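You operate a simulated robot arm through the tools that you are given. There is no shell and no other tool.

The job below is to be done with a simulated robot arm. You get a single attempt, and the scene is never put back.

## Task
Reset the jammed dispenser and drop one tray on the belt.
Fine: open the vacuum valve before the drop; after the drop turn the mode knob to OFF and zero the drop counter.

It is judged by the outcome, as a careful person would: the job done as asked, and still so three seconds after it is handed in. It fails if anything else is knocked over, pushed out of place, dropped, spilled or broken.

## Robot
A 7-joint arm with a two-finger parallel gripper, fixed in place. Base frame: the origin is at the foot of the arm, x ahead of it, y to its left, z up. Readings come in m, rad, newtons and seconds.
With the tool pointing down near the work surface it reaches from about 0.24 to 0.56 m from the base axis. Its first joint turns from -1.152 to 1.152 rad. Payload 1.57 kg.
The TCP is the grasp point between the finger pads, 0.03 m short of the fingertips. In the tool frame z runs along the fingers and y along their closing line. The gripper opens to 0.11 m. The fingers are 0.024 m wide and 0.012 m thick; the gripper's body (0.048 by 0.112 m) begins 0.078 m behind the TCP.
Orientation is that of the tool frame in the base frame, as [roll, pitch, yaw] about the fixed x, y, z axes, in that order (R = Rz(yaw) Ry(pitch) Rx(roll)). With the fingers straight down and closing along the base's y, the tool's x points along the base's -x, its y along +y and its z along -z.

## Interface
- The arm moves only by the tool play_rows. Its argument "commands" is a list of rows, each a list of 3 entries, a list of its own where there are three numbers: the closure, from 0 (fully open) to 1 (shut), then the shift along the tool's x, y, z in units of 150 mm (1.0 is 150 mm), then the turn, a rotation vector about the tool's x, y, z in units of 45 degrees (1.0 is 45 degrees). In form: [[jaw, [x, y, z], [wx, wy, wz]], ...]. A call has 1 to 20 rows; each row is the pose to reach, as a shift and turn from the pose commanded when the call began, along the tool's axes at that moment. A call with a number of a shift or a turn outside -1 to 1 is refused whole. Each row takes 0.2 s and may step no farther than 0.05 m and 0.15 rad from the row before; otherwise, or with a gripper value out of range, the whole call is refused. Where a pose cannot be reached the arm comes as near as it can. A force on the tool above 90 N (or 10 N above the force at the start of the call, whichever is more), or a blocked arm, ends the call early, and 0.2 s more pass. The fingers move at their own pace (about 0.108 m/s each) and stop on an object; they squeeze with about 27 N. The grip force told is the motor's: it shows also when the fingers shut on nothing. Time passes only in rows, and 0.2 s behind the last, so rows that repeat a pose let the fingers close. The reply holds the time, the measured pose of the TCP, the force on the tool along the base axes, the opening and the grip force, in the units named above and with some noise, with the torque about the TCP (base axes, N m) and any sound that the robot's microphone picked up.
- Cameras (640 x 400 px; columns grow to the right, rows downward): "scene" is fixed at [0.1798, -0.4019, 1.4221]; the picture's right is [0.59, -0.81, 0.00], its down [-0.37, -0.27, -0.89] and it looks along [0.72, 0.52, -0.45] (base axes); focal length 214 px, centre (320, 200). "wrist" rides on the gripper at [0.07, 0.016, -0.141] in the tool frame; the picture's right is [-0.23, 0.97, 0.00], its down [-0.86, -0.20, -0.48] and it looks along [-0.47, -0.11, 0.88] (tool axes); focal length 222 px, centre (320, 200). There is no depth. A picture from a camera that has moved, and an enlarged one, comes with that camera's place and axes in the base frame and with its lens. The place of the scene camera against the robot may be out by one fixed shift of up to 0.012 m in any direction.
- get_image(camera): a new picture of that camera. It takes no simulated time.
- zoom(camera, box): a new picture of the part [left, top, right, bottom] of that camera's present view, enlarged. It takes no simulated time.
- sign_off(): hands the job in; it is judged then, once.

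Nothing tells you positions but the pictures and the camera data. Unless the task says otherwise, let go and move clear before handing in.

The tools are called as name(argument=value, ...) on one line, values as JSON. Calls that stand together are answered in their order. play_rows: Moves the arm, as the interface text tells. Its arguments: {"type":"object","properties":{"commands":{"type":"array","items":{"type":"array"}}},"required":["commands"]} The other tools are called the same way: get_image (camera) takes a picture; zoom (camera, box) takes an enlarged picture of a part of a camera's view; sign_off () hands the job in.

At the start:

```text
t: 0.0
tcp_pos: [0.2386, 0.1724, 1.3427]
tcp_rot: [-3.14, 0.0, -3.141]
contact_force: [0.1, -0.4, 0.4]
wrist_torque: [0.03, 0.0, 0.0]
gripper_width: 0.11
gripper_force: 0.0
```

scene: 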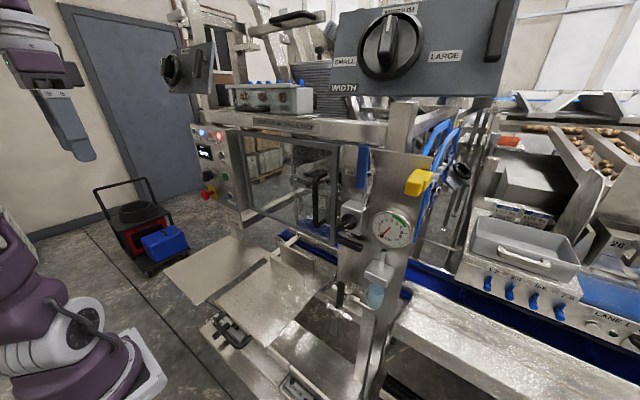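
wrist: 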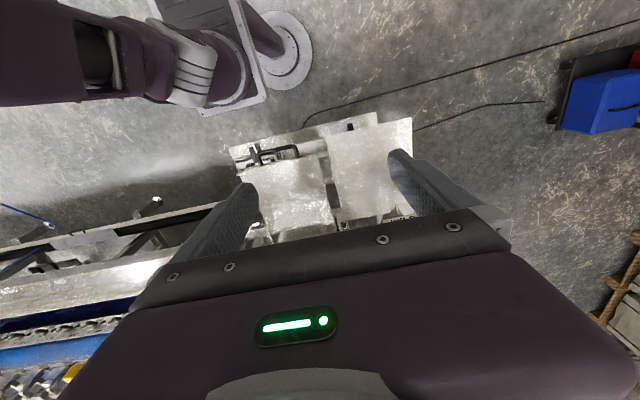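

I see a tray denester machine with a control panel on its left, a door or guard window, a gauge, a yellow-handled valve and large knobs on top. I'll zoom in to identify each control before moving.

zoom(camera="scene", box=[180, 110, 260, 210])

zoom(camera="scene", box=[220, 60, 340, 140])

zoom(camera="scene", box=[320, 130, 480, 240])

zoom(camera="scene", box=[160, 220, 400, 400])

zoom(camera="scene", box=[150, 0, 340, 110])

zoom(camera="scene", box=[230, 120, 370, 250])

zoom(camera="scene", box=[320, 200, 440, 320])

zoom(camera="scene", box=[320, 0, 520, 110])

```text
4.00 times, centred on (220, 160) of scene
camera zoom: at [0.1798, -0.4019, 1.4221], right [0.59, -0.81, 0.0], down [-0.37, -0.27, -0.89], along [0.72, 0.52, -0.45], focal length 858 px, centre (720, 360)
```

zoom: 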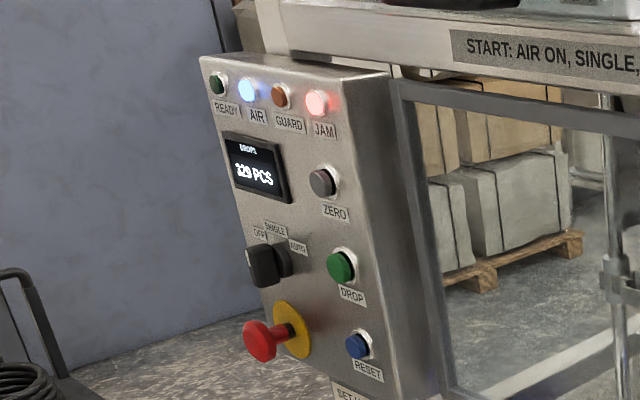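

```text
5.00 times, centred on (280, 100) of scene
camera zoom: at [0.1798, -0.4019, 1.4221], right [0.59, -0.81, 0.0], down [-0.37, -0.27, -0.89], along [0.72, 0.52, -0.45], focal length 1072 px, centre (520, 700)
```

zoom: 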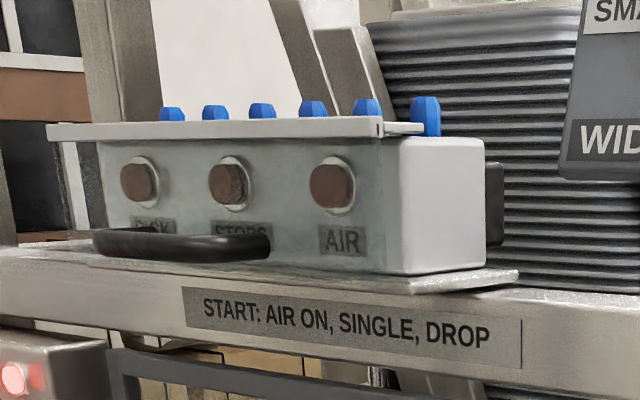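

```text
3.64 times, centred on (400, 185) of scene
camera zoom: at [0.1798, -0.4019, 1.4221], right [0.59, -0.81, 0.0], down [-0.37, -0.27, -0.89], along [0.72, 0.52, -0.45], focal length 780 px, centre (29, 254)
```

zoom: 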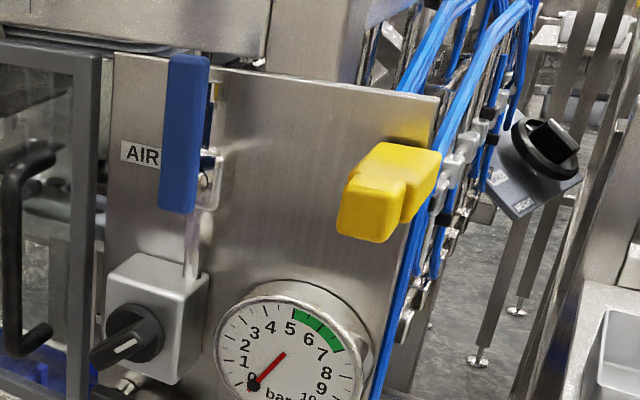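

```text
2.22 times, centred on (280, 310) of scene
camera zoom: at [0.1798, -0.4019, 1.4221], right [0.59, -0.81, 0.0], down [-0.37, -0.27, -0.89], along [0.72, 0.52, -0.45], focal length 477 px, centre (409, -44)
```

zoom: 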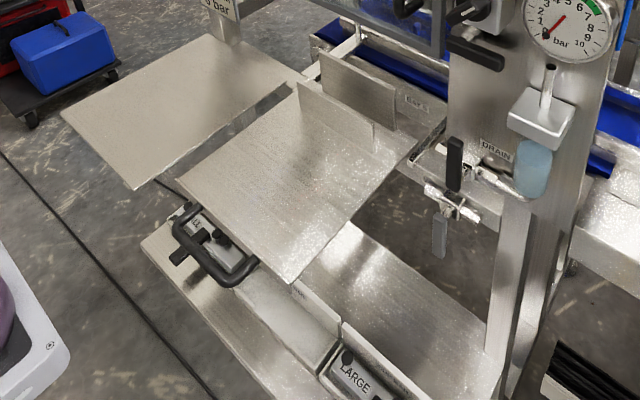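

```text
3.37 times, centred on (245, 55) of scene
camera zoom: at [0.1798, -0.4019, 1.4221], right [0.59, -0.81, 0.0], down [-0.37, -0.27, -0.89], along [0.72, 0.52, -0.45], focal length 722 px, centre (573, 688)
```

zoom: 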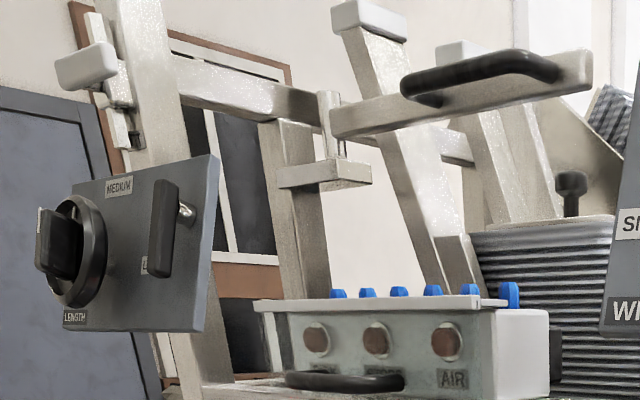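

```text
3.08 times, centred on (300, 185) of scene
camera zoom: at [0.1798, -0.4019, 1.4221], right [0.59, -0.81, 0.0], down [-0.37, -0.27, -0.89], along [0.72, 0.52, -0.45], focal length 660 px, centre (382, 246)
```

zoom: 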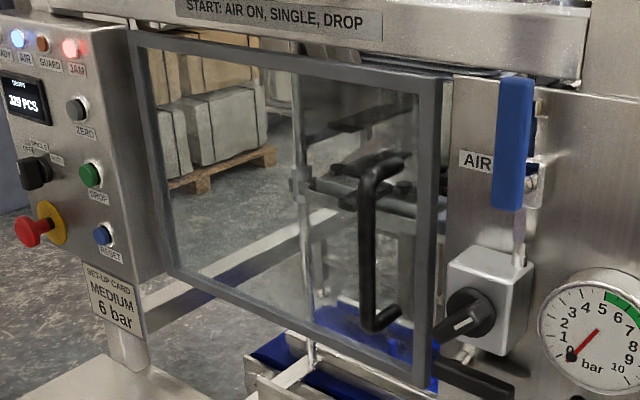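

```text
3.33 times, centred on (380, 260) of scene
camera zoom: at [0.1798, -0.4019, 1.4221], right [0.59, -0.81, 0.0], down [-0.37, -0.27, -0.89], along [0.72, 0.52, -0.45], focal length 715 px, centre (120, 0)
```

zoom: 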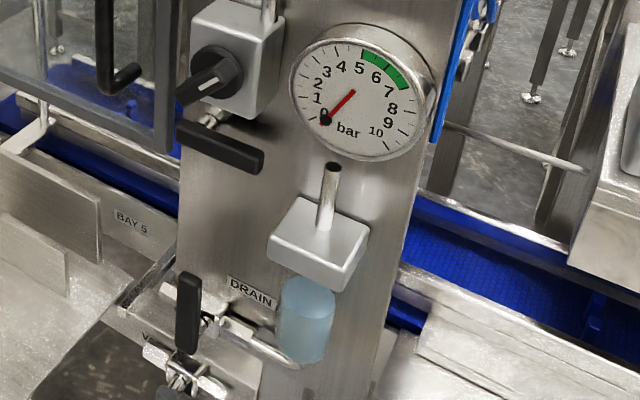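

```text
3.20 times, centred on (420, 55) of scene
camera zoom: at [0.1798, -0.4019, 1.4221], right [0.59, -0.81, 0.0], down [-0.37, -0.27, -0.89], along [0.72, 0.52, -0.45], focal length 686 px, centre (0, 664)
```

zoom: 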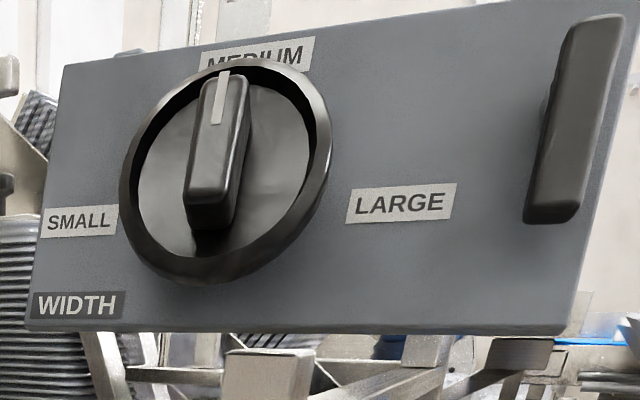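

This machine has many controls, so I'll look more closely at the labels and states.

zoom(camera="scene", box=[190, 120, 230, 145])

zoom(camera="scene", box=[200, 160, 240, 185])

zoom(camera="scene", box=[200, 180, 248, 210])

zoom(camera="scene", box=[328, 200, 376, 260])

zoom(camera="scene", box=[325, 260, 405, 320])

zoom(camera="scene", box=[200, 300, 340, 400])

zoom(camera="scene", box=[270, 140, 350, 240])

zoom(camera="scene", box=[0, 200, 160, 400])

zoom(camera="wrist", box=[200, 90, 440, 260])

zoom(camera="wrist", box=[100, 0, 340, 130])

zoom(camera="scene", box=[420, 110, 640, 360])

```text
16.00 times, centred on (210, 132) of scene
camera zoom: at [0.1798, -0.4019, 1.4221], right [0.59, -0.81, 0.0], down [-0.37, -0.27, -0.89], along [0.72, 0.52, -0.45], focal length 3432 px, centre (2080, 1280)
```

zoom: 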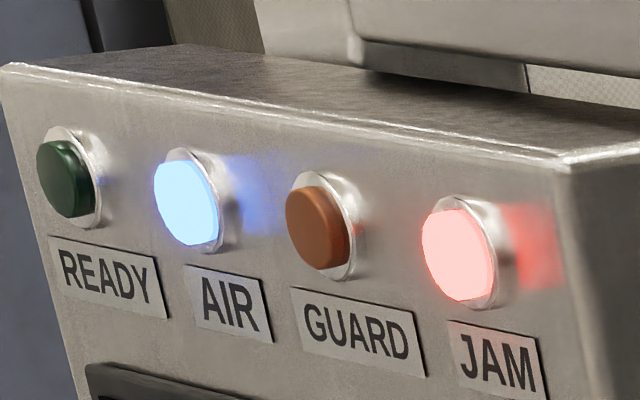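

```text
16.00 times, centred on (220, 172) of scene
camera zoom: at [0.1798, -0.4019, 1.4221], right [0.59, -0.81, 0.0], down [-0.37, -0.27, -0.89], along [0.72, 0.52, -0.45], focal length 3432 px, centre (1920, 640)
```

zoom: 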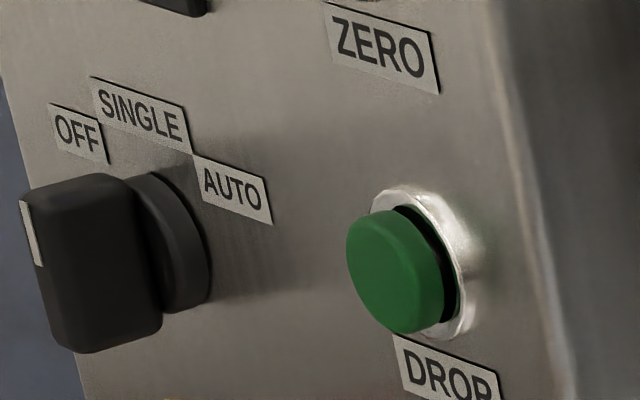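

```text
13.33 times, centred on (224, 195) of scene
camera zoom: at [0.1798, -0.4019, 1.4221], right [0.59, -0.81, 0.0], down [-0.37, -0.27, -0.89], along [0.72, 0.52, -0.45], focal length 2860 px, centre (1600, 267)
```

zoom: 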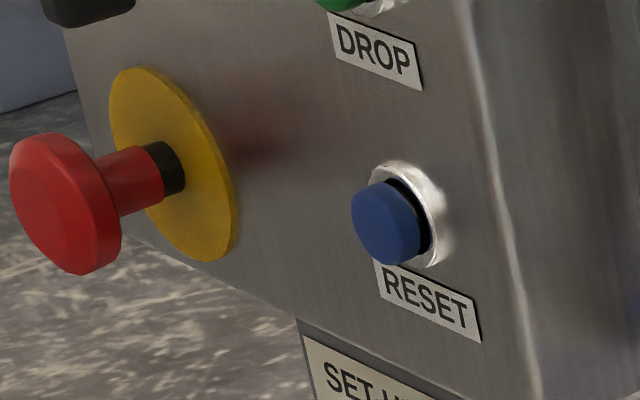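

```text
6.67 times, centred on (352, 230) of scene
camera zoom: at [0.1798, -0.4019, 1.4221], right [0.59, -0.81, 0.0], down [-0.37, -0.27, -0.89], along [0.72, 0.52, -0.45], focal length 1430 px, centre (107, 0)
```

zoom: 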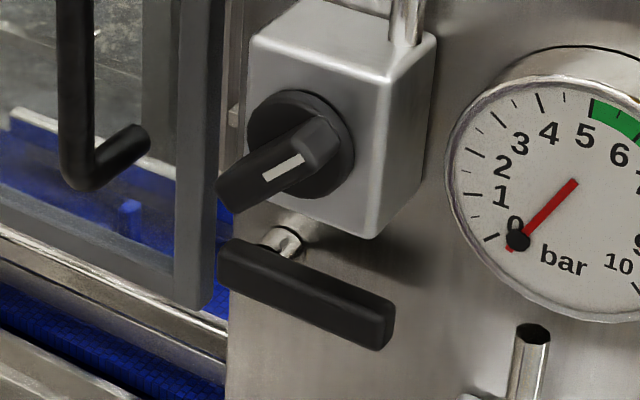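

```text
6.67 times, centred on (365, 290) of scene
camera zoom: at [0.1798, -0.4019, 1.4221], right [0.59, -0.81, 0.0], down [-0.37, -0.27, -0.89], along [0.72, 0.52, -0.45], focal length 1430 px, centre (20, -400)
```

zoom: 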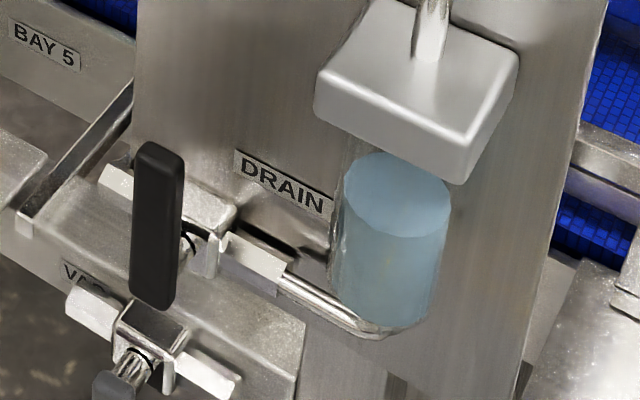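

```text
4.00 times, centred on (270, 350) of scene
camera zoom: at [0.1798, -0.4019, 1.4221], right [0.59, -0.81, 0.0], down [-0.37, -0.27, -0.89], along [0.72, 0.52, -0.45], focal length 858 px, centre (520, -400)
```

zoom: 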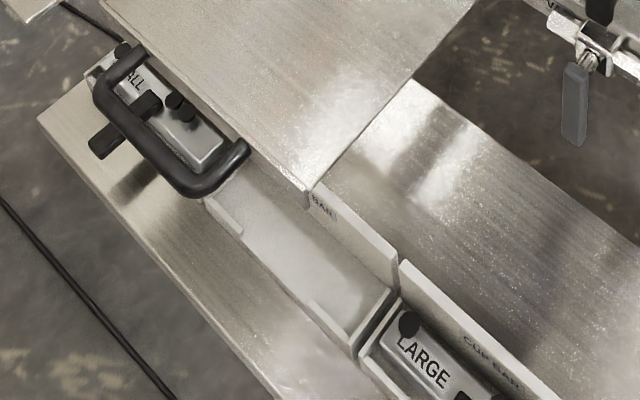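

```text
4.00 times, centred on (310, 190) of scene
camera zoom: at [0.1798, -0.4019, 1.4221], right [0.59, -0.81, 0.0], down [-0.37, -0.27, -0.89], along [0.72, 0.52, -0.45], focal length 858 px, centre (360, 240)
```

zoom: 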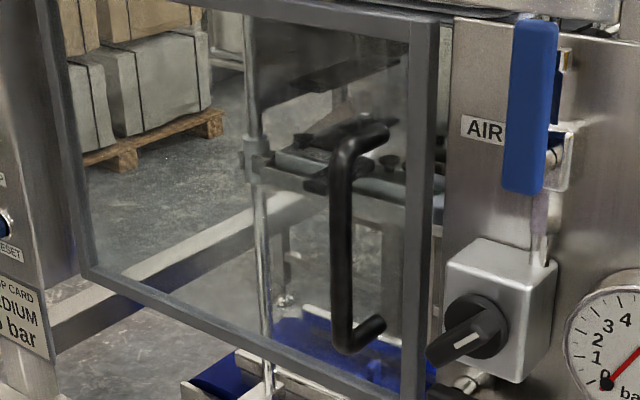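

```text
2.00 times, centred on (80, 300) of scene
camera zoom: at [0.1798, -0.4019, 1.4221], right [0.59, -0.81, 0.0], down [-0.37, -0.27, -0.89], along [0.72, 0.52, -0.45], focal length 429 px, centre (800, 0)
```

zoom: 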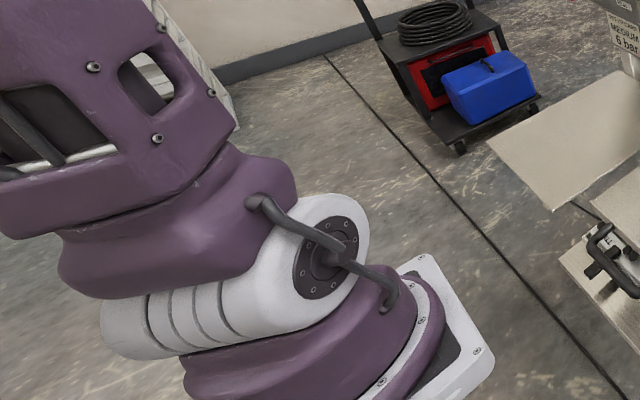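

```text
2.35 times, centred on (320, 175) of wrist
camera zoom: at [0.17, 0.1887, 1.4825], right [0.23, 0.97, 0.0], down [0.86, -0.2, 0.48], along [0.47, -0.11, -0.88], focal length 523 px, centre (320, 259)
```

zoom: 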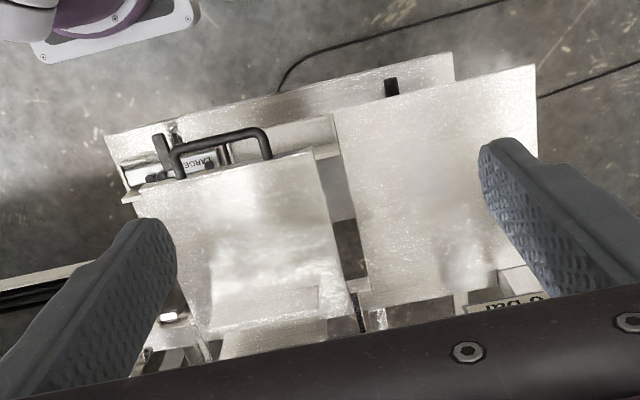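

```text
2.67 times, centred on (220, 65) of wrist
camera zoom: at [0.17, 0.1887, 1.4825], right [0.23, 0.97, 0.0], down [0.86, -0.2, 0.48], along [0.47, -0.11, -0.88], focal length 592 px, centre (587, 560)
```

zoom: 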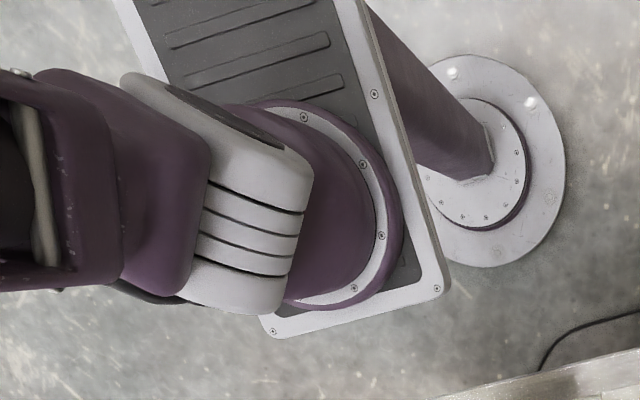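

```text
1.60 times, centred on (530, 235) of scene
camera zoom: at [0.1798, -0.4019, 1.4221], right [0.59, -0.81, 0.0], down [-0.37, -0.27, -0.89], along [0.72, 0.52, -0.45], focal length 343 px, centre (-16, 144)
```

zoom: 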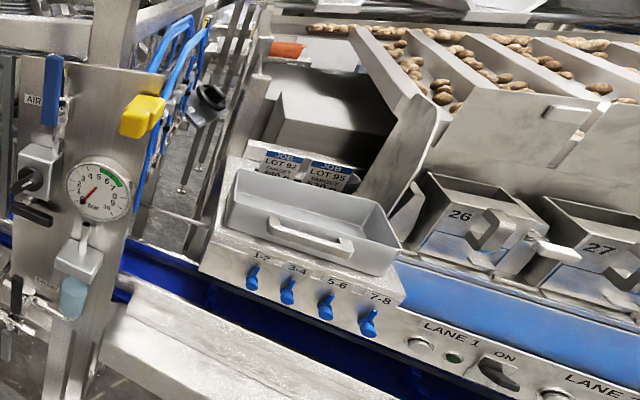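

The picture geometry agrees between the two cameras: the lower plate's front edge is at about x 0.36, z 0.835, and the machine face is near x 0.6. Next I'll tilt the tool forward so the wrist camera can see the panel.

play_rows(commands=[[0, [0, 0, 0], [0, -0.18, 0]], [0, [0, 0, 0], [0, -0.36, 0]], [0, [0, 0, 0], [0, -0.54, 0]], [0, [0, 0, 0], [0, -0.72, 0]], [0, [0, 0, 0], [0, -0.9, 0]], [0, [0, 0, 0], [0, -1, 0]]])

get_image(camera="wrist")

get_image(camera="scene")

```text
t: 1.4
tcp_pos: [0.2395, 0.1733, 1.3429]
tcp_rot: [3.141, 0.787, -3.141]
contact_force: [-0.3, -0.5, 0.4]
wrist_torque: [0.02, 0.02, 0.0]
gripper_width: 0.1096
gripper_force: 0.0
```

```text
taken
camera wrist: at [0.0904, 0.189, 1.3913], right [0.16, 0.97, 0.16], down [0.26, -0.2, 0.94], along [0.95, -0.11, -0.29], focal length 222 px, centre (320, 200)
```

wrist: 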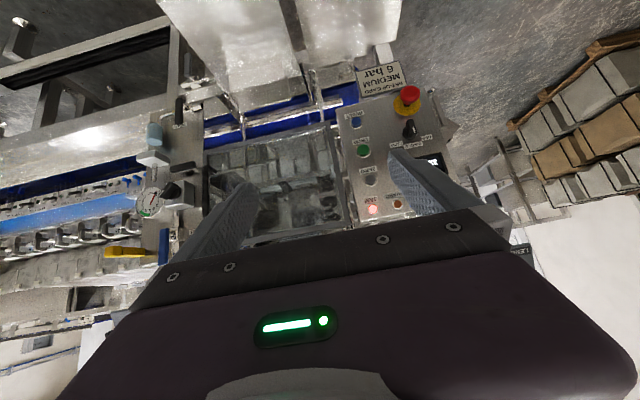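

```text
taken
```

scene: 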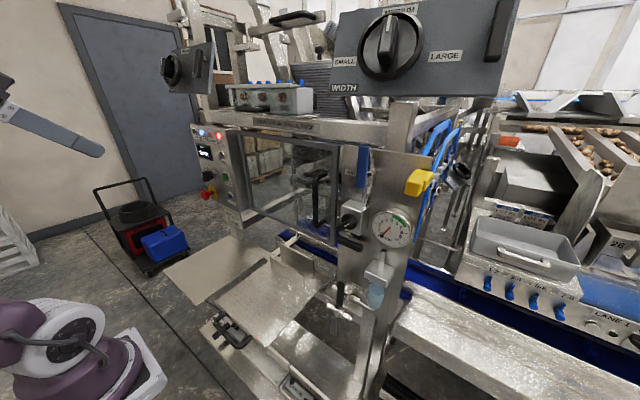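

The wrist camera now sees the whole front, upside-down. I'll zoom in there.

zoom(camera="wrist", box=[330, 60, 460, 220])

zoom(camera="wrist", box=[100, 80, 240, 280])

zoom(camera="wrist", box=[200, 80, 360, 240])

zoom(camera="wrist", box=[160, 0, 420, 140])

zoom(camera="wrist", box=[140, 70, 220, 140])

zoom(camera="wrist", box=[380, 80, 450, 180])

```text
2.50 times, centred on (395, 140) of wrist
camera zoom: at [0.0904, 0.189, 1.3913], right [0.16, 0.97, 0.16], down [0.26, -0.2, 0.94], along [0.95, -0.11, -0.29], focal length 555 px, centre (132, 350)
```

zoom: 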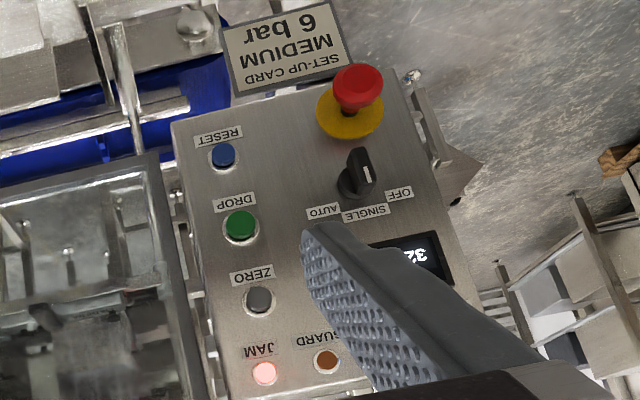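

```text
2.00 times, centred on (170, 180) of wrist
camera zoom: at [0.0904, 0.189, 1.3913], right [0.16, 0.97, 0.16], down [0.26, -0.2, 0.94], along [0.95, -0.11, -0.29], focal length 444 px, centre (620, 240)
```

zoom: 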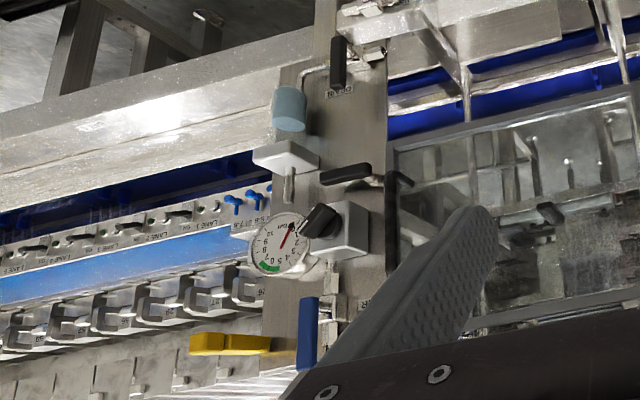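

```text
2.50 times, centred on (280, 160) of wrist
camera zoom: at [0.0904, 0.189, 1.3913], right [0.16, 0.97, 0.16], down [0.26, -0.2, 0.94], along [0.95, -0.11, -0.29], focal length 555 px, centre (420, 300)
```

zoom: 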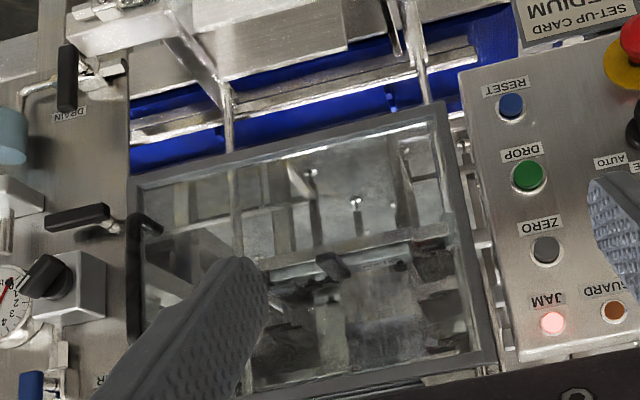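

```text
2.46 times, centred on (290, 70) of wrist
camera zoom: at [0.0904, 0.189, 1.3913], right [0.16, 0.97, 0.16], down [0.26, -0.2, 0.94], along [0.95, -0.11, -0.29], focal length 547 px, centre (394, 520)
```

zoom: 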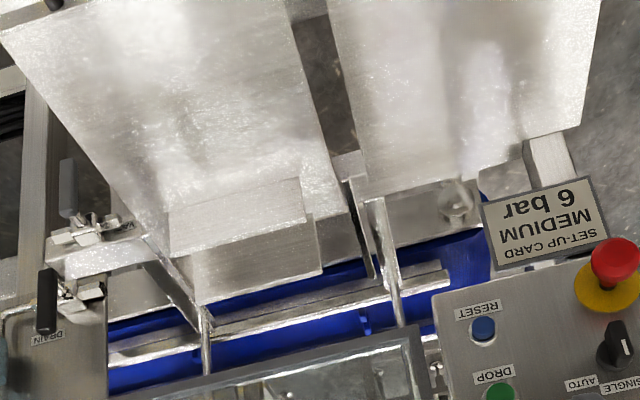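

```text
5.71 times, centred on (180, 105) of wrist
camera zoom: at [0.0904, 0.189, 1.3913], right [0.16, 0.97, 0.16], down [0.26, -0.2, 0.94], along [0.95, -0.11, -0.29], focal length 1269 px, centre (1120, 743)
```

zoom: 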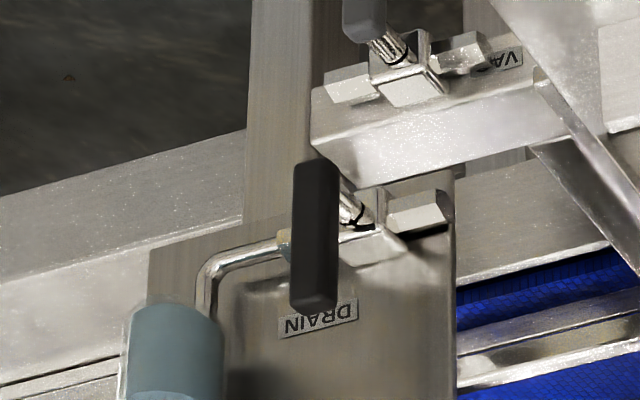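

```text
4.00 times, centred on (415, 130) of wrist
camera zoom: at [0.0904, 0.189, 1.3913], right [0.16, 0.97, 0.16], down [0.26, -0.2, 0.94], along [0.95, -0.11, -0.29], focal length 888 px, centre (-60, 480)
```

zoom: 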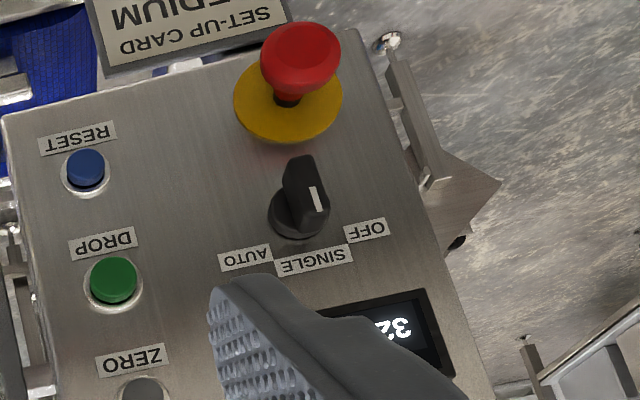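

Positions so far: the panel buttons are near x 0.536 and y 0.249, with RESET, DROP and ZERO at z 1.09, 1.17 and 1.23. The mode knob is near (0.54, 0.35, 1.15) and the VAC valve near (0.59, -0.19, 0.79). I'll move the wrist to the right and lower for a closer look at the vacuum valve.

play_rows(commands=[[0, [0.1, -0.25, 0.15], [0, 0, 0]], [0, [0.2, -0.5, 0.3], [0, 0, 0]], [0, [0.3, -0.75, 0.45], [0, 0, 0]], [0, [0.4, -1, 0.6], [0, 0, 0]]])

play_rows(commands=[[0, [0.1, -0.25, 0.15], [0, 0, 0]], [0, [0.2, -0.5, 0.3], [0, 0, 0]], [0, [0.3, -0.75, 0.45], [0, 0, 0]], [0, [0.4, -1, 0.6], [0, 0, 0]]])

get_image(camera="wrist")

get_image(camera="scene")

```text
t: 2.4
tcp_pos: [0.2594, 0.0217, 1.2351]
tcp_rot: [3.142, 0.786, -3.141]
contact_force: [-0.5, 0.5, 0.2]
wrist_torque: [-0.04, 0.02, 0.01]
gripper_width: 0.1099
gripper_force: 0.0
```

```text
t: 3.4
tcp_pos: [0.2821, -0.1265, 1.1287]
tcp_rot: [3.14, 0.785, 3.138]
contact_force: [0.5, 0.4, -0.7]
wrist_torque: [0.02, -0.01, 0.01]
gripper_width: 0.11
gripper_force: 0.1
```

```text
taken
camera wrist: at [0.1333, -0.1113, 1.1778], right [0.16, 0.97, 0.16], down [0.27, -0.2, 0.94], along [0.95, -0.11, -0.29], focal length 222 px, centre (320, 200)
```

wrist: 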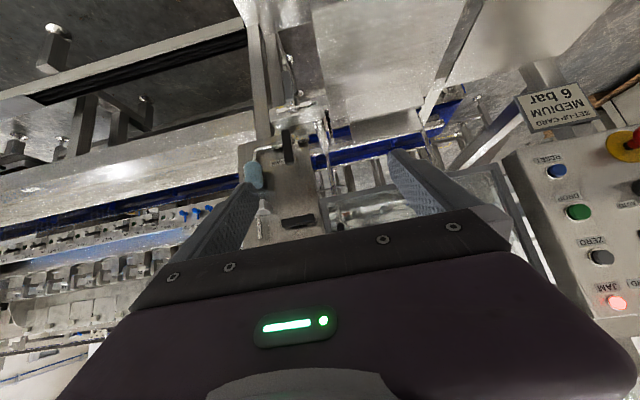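

```text
taken
```

scene: 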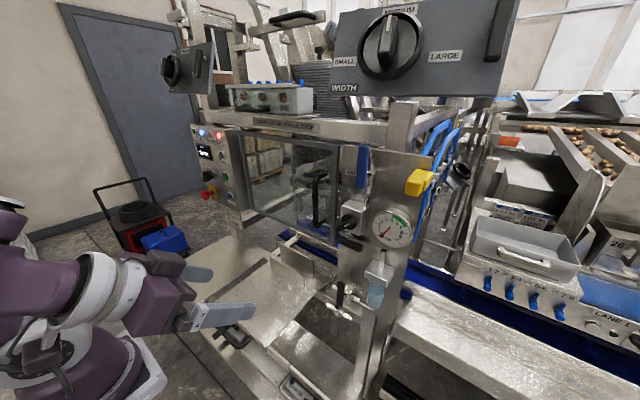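

The wrist camera is now facing the valve column. I'll zoom there for handle and pipe detail.

zoom(camera="wrist", box=[230, 60, 350, 240])

zoom(camera="wrist", box=[255, 70, 335, 120])

zoom(camera="wrist", box=[310, 80, 480, 230])

zoom(camera="wrist", box=[540, 120, 640, 220])

```text
2.22 times, centred on (290, 150) of wrist
camera zoom: at [0.1333, -0.1113, 1.1778], right [0.16, 0.97, 0.16], down [0.27, -0.2, 0.94], along [0.95, -0.11, -0.29], focal length 494 px, centre (387, 311)
```

zoom: 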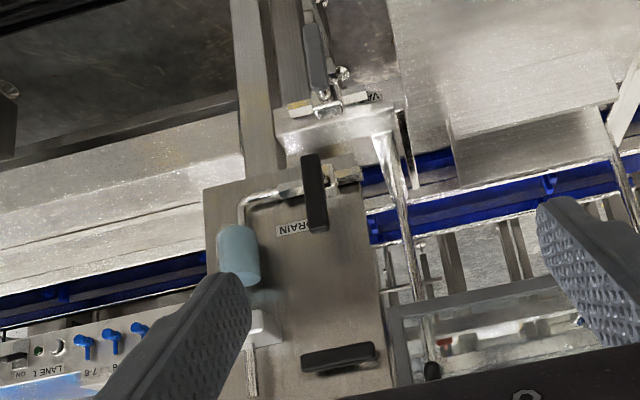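

```text
8.00 times, centred on (295, 95) of wrist
camera zoom: at [0.1333, -0.1113, 1.1778], right [0.16, 0.97, 0.16], down [0.27, -0.2, 0.94], along [0.95, -0.11, -0.29], focal length 1777 px, centre (520, 1040)
```

zoom: 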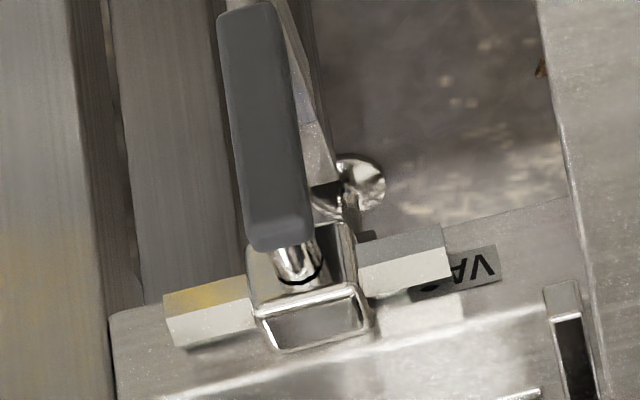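

```text
2.67 times, centred on (395, 155) of wrist
camera zoom: at [0.1333, -0.1113, 1.1778], right [0.16, 0.97, 0.16], down [0.27, -0.2, 0.94], along [0.95, -0.11, -0.29], focal length 592 px, centre (120, 320)
```

zoom: 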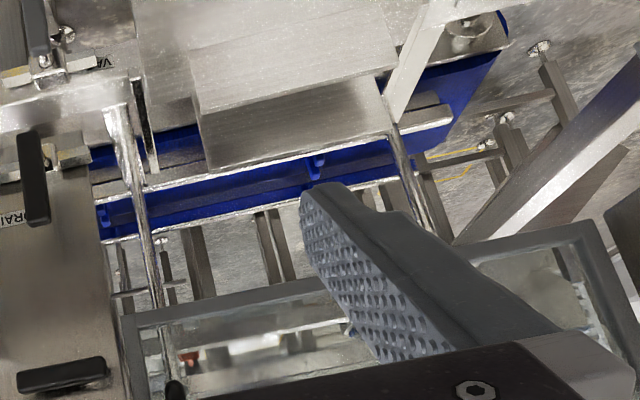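

```text
4.00 times, centred on (590, 170) of wrist
camera zoom: at [0.1333, -0.1113, 1.1778], right [0.16, 0.97, 0.16], down [0.27, -0.2, 0.94], along [0.95, -0.11, -0.29], focal length 888 px, centre (-760, 320)
```

zoom: 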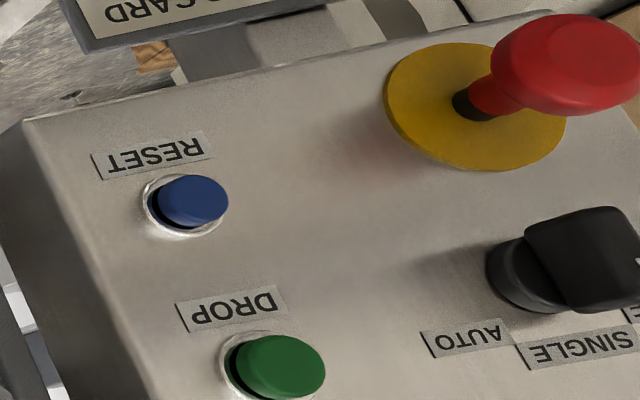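

The VAC handle hangs straight down from a stem facing the robot, across its pipe, so the valve is closed; DRAIN is closed too. Before touching anything I'll look through the guard window to see what the jam is.

play_rows(commands=[[0, [-0.13, 0.21, -0.18], [0, 0, 0]], [0, [-0.26, 0.42, -0.36], [0, 0, 0]], [0, [-0.4, 0.63, -0.54], [0, 0, 0]]])

play_rows(commands=[[0, [-0.13, 0.21, -0.18], [0, 0, 0]], [0, [-0.26, 0.42, -0.36], [0, 0, 0]], [0, [-0.4, 0.63, -0.54], [0, 0, 0]]])

get_image(camera="wrist")

zoom(camera="wrist", box=[250, 80, 410, 230])

zoom(camera="wrist", box=[410, 60, 510, 190])

zoom(camera="wrist", box=[180, 60, 300, 230])

```text
t: 4.2
tcp_pos: [0.266, -0.0328, 1.2275]
tcp_rot: [-3.141, 0.786, 3.139]
contact_force: [-0.8, 0.4, -0.3]
wrist_torque: [0.01, 0.01, -0.01]
gripper_width: 0.11
gripper_force: 0.1
```

```text
t: 5.0
tcp_pos: [0.2505, 0.0634, 1.3288]
tcp_rot: [-3.139, 0.785, -3.141]
contact_force: [1.4, -0.1, 0.4]
wrist_torque: [0.0, 0.0, 0.0]
gripper_width: 0.11
gripper_force: 0.0
```

```text
taken
camera wrist: at [0.1019, 0.0791, 1.3785], right [0.16, 0.97, 0.16], down [0.27, -0.2, 0.94], along [0.95, -0.11, -0.29], focal length 222 px, centre (320, 200)
```

wrist: 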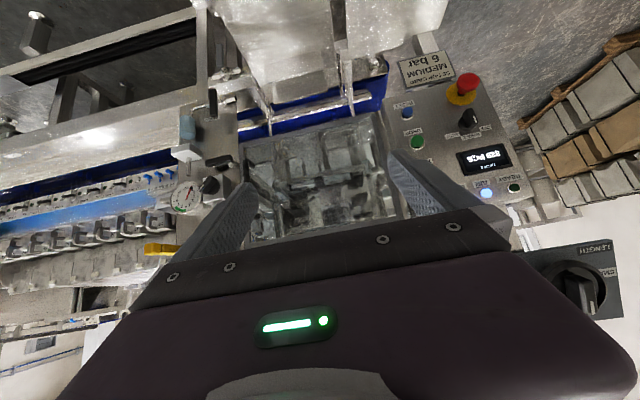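

```text
2.67 times, centred on (330, 155) of wrist
camera zoom: at [0.1019, 0.0791, 1.3785], right [0.16, 0.97, 0.16], down [0.27, -0.2, 0.94], along [0.95, -0.11, -0.29], focal length 592 px, centre (293, 320)
```

zoom: 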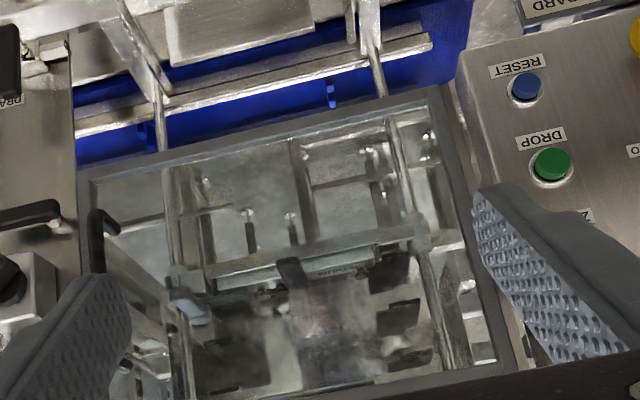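

```text
3.08 times, centred on (460, 125) of wrist
camera zoom: at [0.1019, 0.0791, 1.3785], right [0.16, 0.97, 0.16], down [0.27, -0.2, 0.94], along [0.95, -0.11, -0.29], focal length 684 px, centre (-111, 431)
```

zoom: 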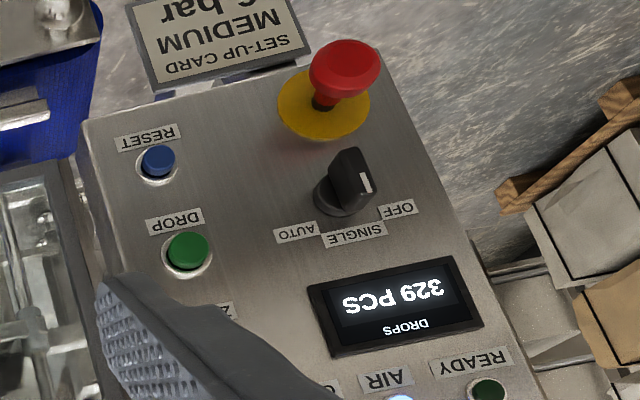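

```text
2.35 times, centred on (240, 145) of wrist
camera zoom: at [0.1019, 0.0791, 1.3785], right [0.16, 0.97, 0.16], down [0.27, -0.2, 0.94], along [0.95, -0.11, -0.29], focal length 523 px, centre (508, 329)
```

zoom: 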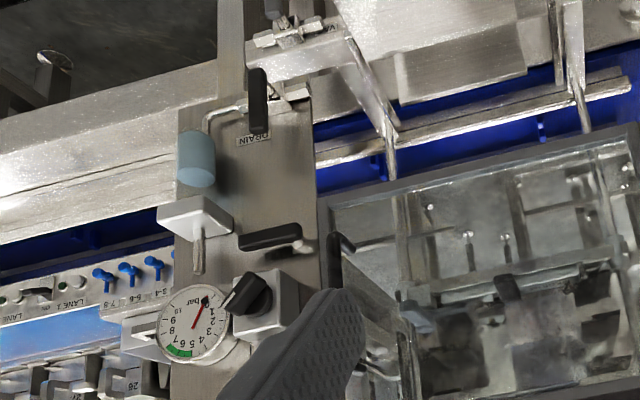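

The jam isn't obvious through the glass. I'll check the gauge, AIR valve, regulator box and latch bar up close in the scene camera, as well as the mode knob.

zoom(camera="scene", box=[345, 140, 385, 200])

zoom(camera="scene", box=[365, 200, 415, 255])

zoom(camera="scene", box=[400, 120, 480, 200])

zoom(camera="scene", box=[280, 140, 340, 200])

zoom(camera="wrist", box=[440, 90, 480, 130])

zoom(camera="wrist", box=[270, 110, 390, 190])

zoom(camera="scene", box=[255, 80, 345, 160])

zoom(camera="scene", box=[340, 225, 360, 250])

```text
6.67 times, centred on (365, 170) of scene
camera zoom: at [0.1798, -0.4019, 1.4221], right [0.59, -0.81, 0.0], down [-0.37, -0.27, -0.89], along [0.72, 0.52, -0.45], focal length 1430 px, centre (20, 400)
```

zoom: 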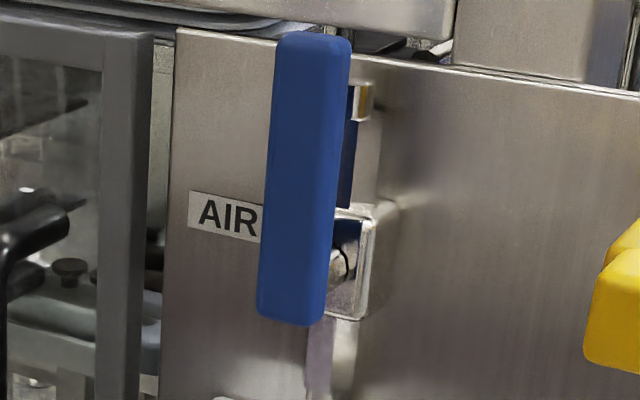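

```text
7.27 times, centred on (390, 228) of scene
camera zoom: at [0.1798, -0.4019, 1.4221], right [0.59, -0.81, 0.0], down [-0.37, -0.27, -0.89], along [0.72, 0.52, -0.45], focal length 1560 px, centre (-189, 0)
```

zoom: 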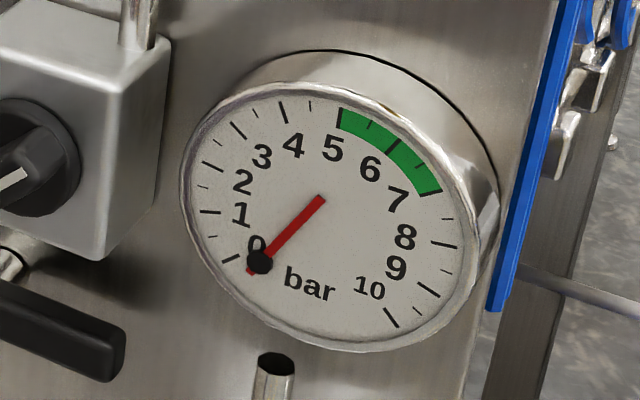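

```text
5.00 times, centred on (440, 160) of scene
camera zoom: at [0.1798, -0.4019, 1.4221], right [0.59, -0.81, 0.0], down [-0.37, -0.27, -0.89], along [0.72, 0.52, -0.45], focal length 1072 px, centre (-280, 400)
```

zoom: 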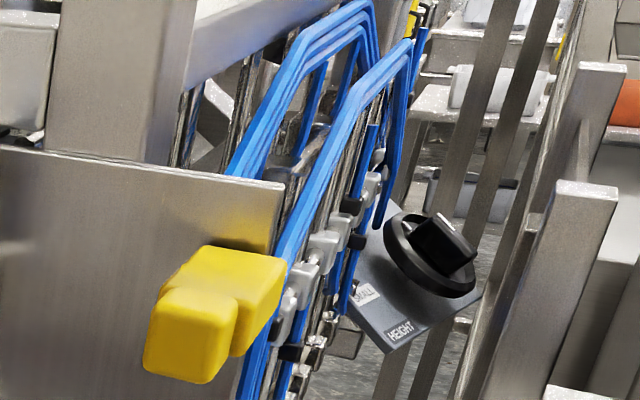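

```text
6.67 times, centred on (310, 170) of scene
camera zoom: at [0.1798, -0.4019, 1.4221], right [0.59, -0.81, 0.0], down [-0.37, -0.27, -0.89], along [0.72, 0.52, -0.45], focal length 1430 px, centre (387, 400)
```

zoom: 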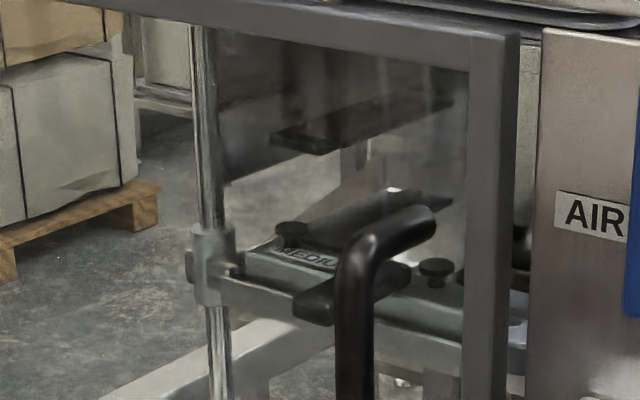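

```text
10.00 times, centred on (460, 110) of wrist
camera zoom: at [0.1019, 0.0791, 1.3785], right [0.16, 0.97, 0.16], down [0.27, -0.2, 0.94], along [0.95, -0.11, -0.29], focal length 2221 px, centre (-1080, 1100)
```

zoom: 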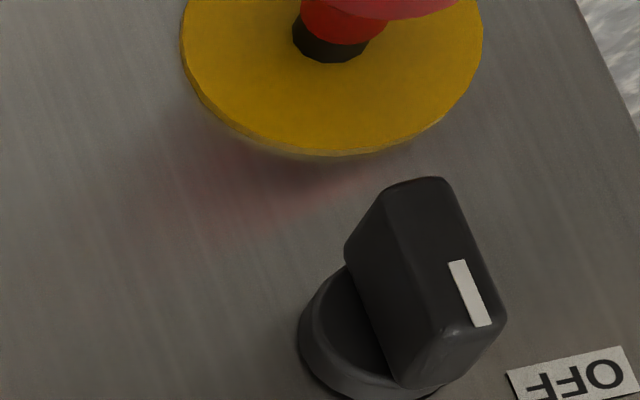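

```text
5.00 times, centred on (330, 150) of wrist
camera zoom: at [0.1019, 0.0791, 1.3785], right [0.16, 0.97, 0.16], down [0.27, -0.2, 0.94], along [0.95, -0.11, -0.29], focal length 1111 px, centre (270, 450)
```

zoom: 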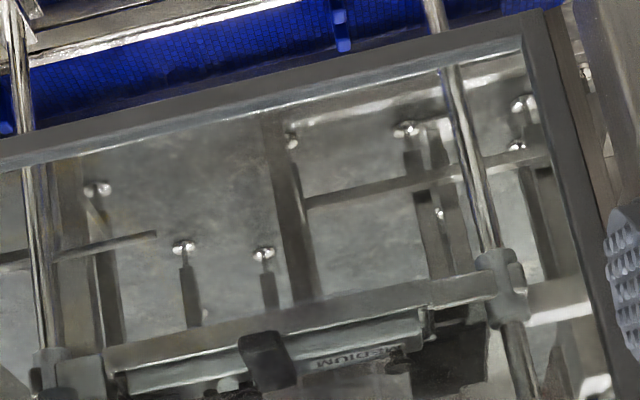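

```text
5.00 times, centred on (300, 120) of scene
camera zoom: at [0.1798, -0.4019, 1.4221], right [0.59, -0.81, 0.0], down [-0.37, -0.27, -0.89], along [0.72, 0.52, -0.45], focal length 1072 px, centre (420, 600)
```

zoom: 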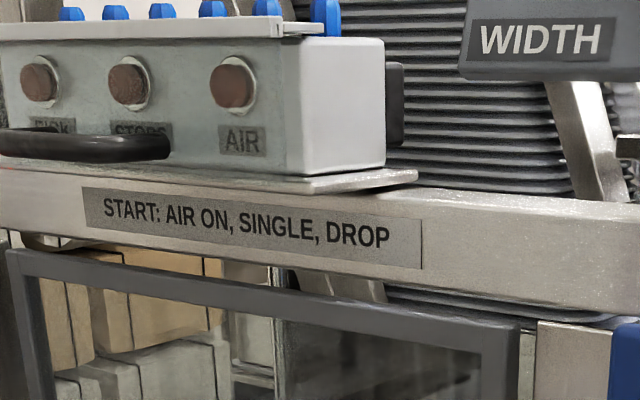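

```text
16.00 times, centred on (350, 238) of scene
camera zoom: at [0.1798, -0.4019, 1.4221], right [0.59, -0.81, 0.0], down [-0.37, -0.27, -0.89], along [0.72, 0.52, -0.45], focal length 3432 px, centre (-160, -400)
```

zoom: 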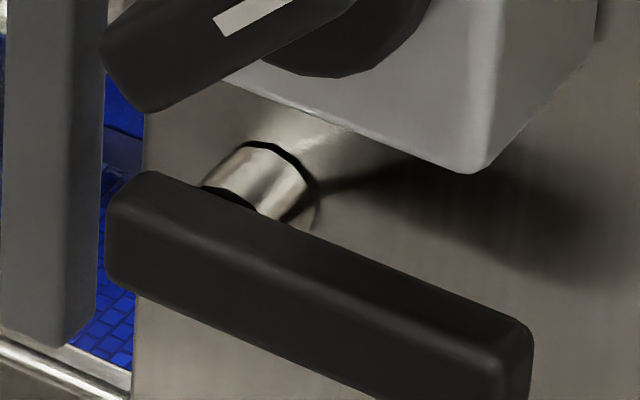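

The mode knob already points at SINGLE, AIR is open with its lamp lit, the guard looks closed, and JAM is lit. My order is vacuum valve, RESET, DROP, mode OFF, then ZERO. I'm heading to the vacuum valve and will bring the tool in from the right, clear of the lower plate.

play_rows(commands=[[0.5, [0.11, -0.1725, 0.149], [0, 0, 0]], [1, [0.22, -0.345, 0.298], [0, 0, 0]], [1, [0.33, -0.5175, 0.447], [0, 0, 0]], [1, [0.44, -0.69, 0.597], [0, 0, 0]]])

play_rows(commands=[[1, [0.11, -0.1725, 0.149], [0, 0, 0]], [1, [0.22, -0.345, 0.298], [0, 0, 0]], [1, [0.33, -0.5175, 0.447], [0, 0, 0]], [1, [0.44, -0.69, 0.597], [0, 0, 0]]])

play_rows(commands=[[1, [0.11, -0.1725, 0.149], [0, 0, 0]], [1, [0.22, -0.345, 0.298], [0, 0, 0]], [1, [0.33, -0.5175, 0.447], [0, 0, 0]], [1, [0.44, -0.69, 0.597], [0, 0, 0]]])

play_rows(commands=[[1, [0, 0, 0], [-0.11, 0, -0.11]], [1, [0, 0, 0], [-0.22, 0, -0.22]], [1, [0, 0, 0], [-0.33, 0, -0.33]], [1, [0, 0, 0], [-0.44, 0, -0.44]], [1, [0, 0, 0], [-0.55, 0, -0.55]]])

get_image(camera="wrist")

get_image(camera="scene")

```text
t: 6.0
tcp_pos: [0.2698, -0.0416, 1.2186]
tcp_rot: [-3.14, 0.785, 3.141]
contact_force: [-0.7, 0.2, -0.4]
wrist_torque: [0.02, 0.01, 0.02]
gripper_width: 0.0001
gripper_force: 21.4
```

```text
t: 7.0
tcp_pos: [0.2847, -0.1461, 1.1091]
tcp_rot: [3.14, 0.785, 3.139]
contact_force: [0.6, -0.9, -0.6]
wrist_torque: [0.0, -0.02, -0.04]
gripper_width: 0.0001
gripper_force: 20.9
```

```text
t: 8.0
tcp_pos: [0.3027, -0.2486, 0.9986]
tcp_rot: [-3.14, 0.786, -3.14]
contact_force: [-0.7, 0.2, -1.1]
wrist_torque: [0.03, 0.0, -0.01]
gripper_width: 0.0
gripper_force: 21.4
```

```text
t: 9.2
tcp_pos: [0.3021, -0.2483, 0.9989]
tcp_rot: [-3.14, 0.787, -2.526]
contact_force: [-0.5, 0.0, -0.1]
wrist_torque: [-0.01, 0.0, 0.01]
gripper_width: 0.0002
gripper_force: 21.5
```

```text
taken
camera wrist: at [0.1709, -0.3214, 1.0492], right [-0.43, 0.89, 0.16], down [0.33, -0.01, 0.94], along [0.84, 0.46, -0.29], focal length 222 px, centre (320, 200)
```

wrist: 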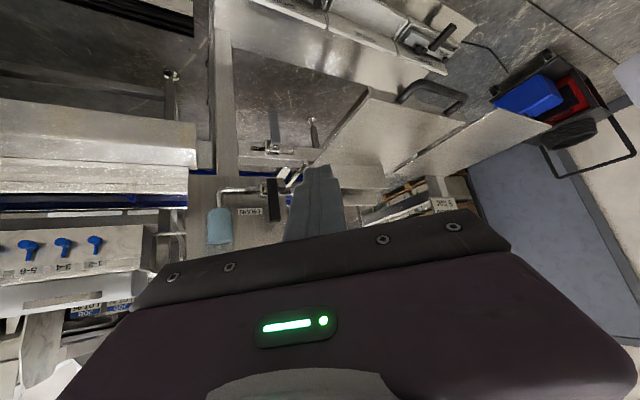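

```text
taken
```

scene: 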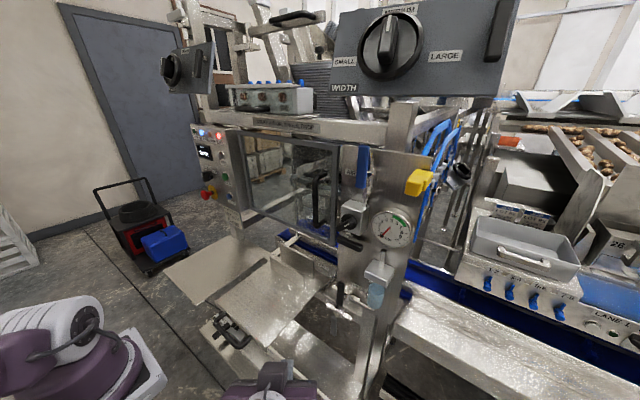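

The orientation is as planned and the path was clear. I'll take a close look at the vacuum handle from this angle.

zoom(camera="wrist", box=[230, 100, 330, 230])

zoom(camera="wrist", box=[245, 110, 305, 170])

```text
3.08 times, centred on (280, 165) of wrist
camera zoom: at [0.1709, -0.3214, 1.0492], right [-0.43, 0.89, 0.16], down [0.33, -0.01, 0.94], along [0.84, 0.46, -0.29], focal length 684 px, centre (443, 308)
```

zoom: 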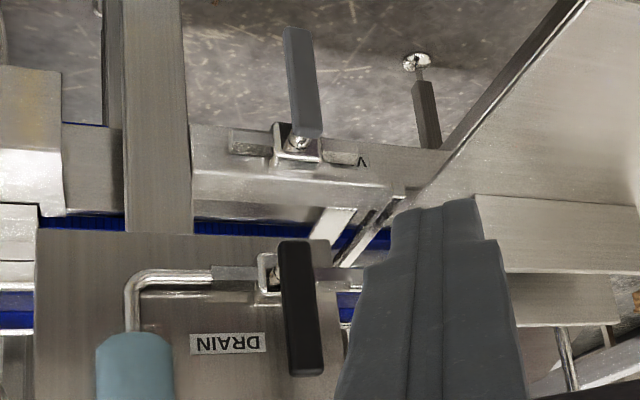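

```text
6.67 times, centred on (275, 140) of wrist
camera zoom: at [0.1709, -0.3214, 1.0492], right [-0.43, 0.89, 0.16], down [0.33, -0.01, 0.94], along [0.84, 0.46, -0.29], focal length 1481 px, centre (620, 600)
```

zoom: 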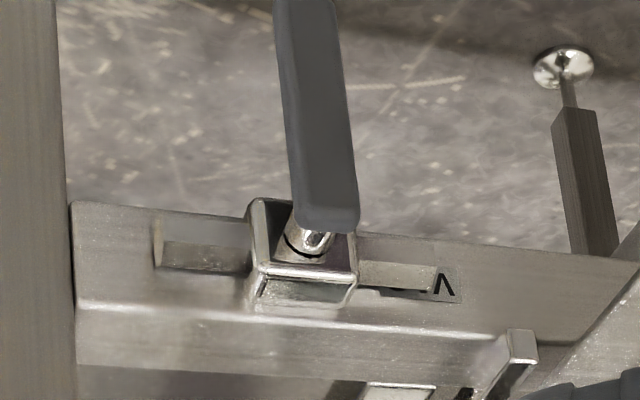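

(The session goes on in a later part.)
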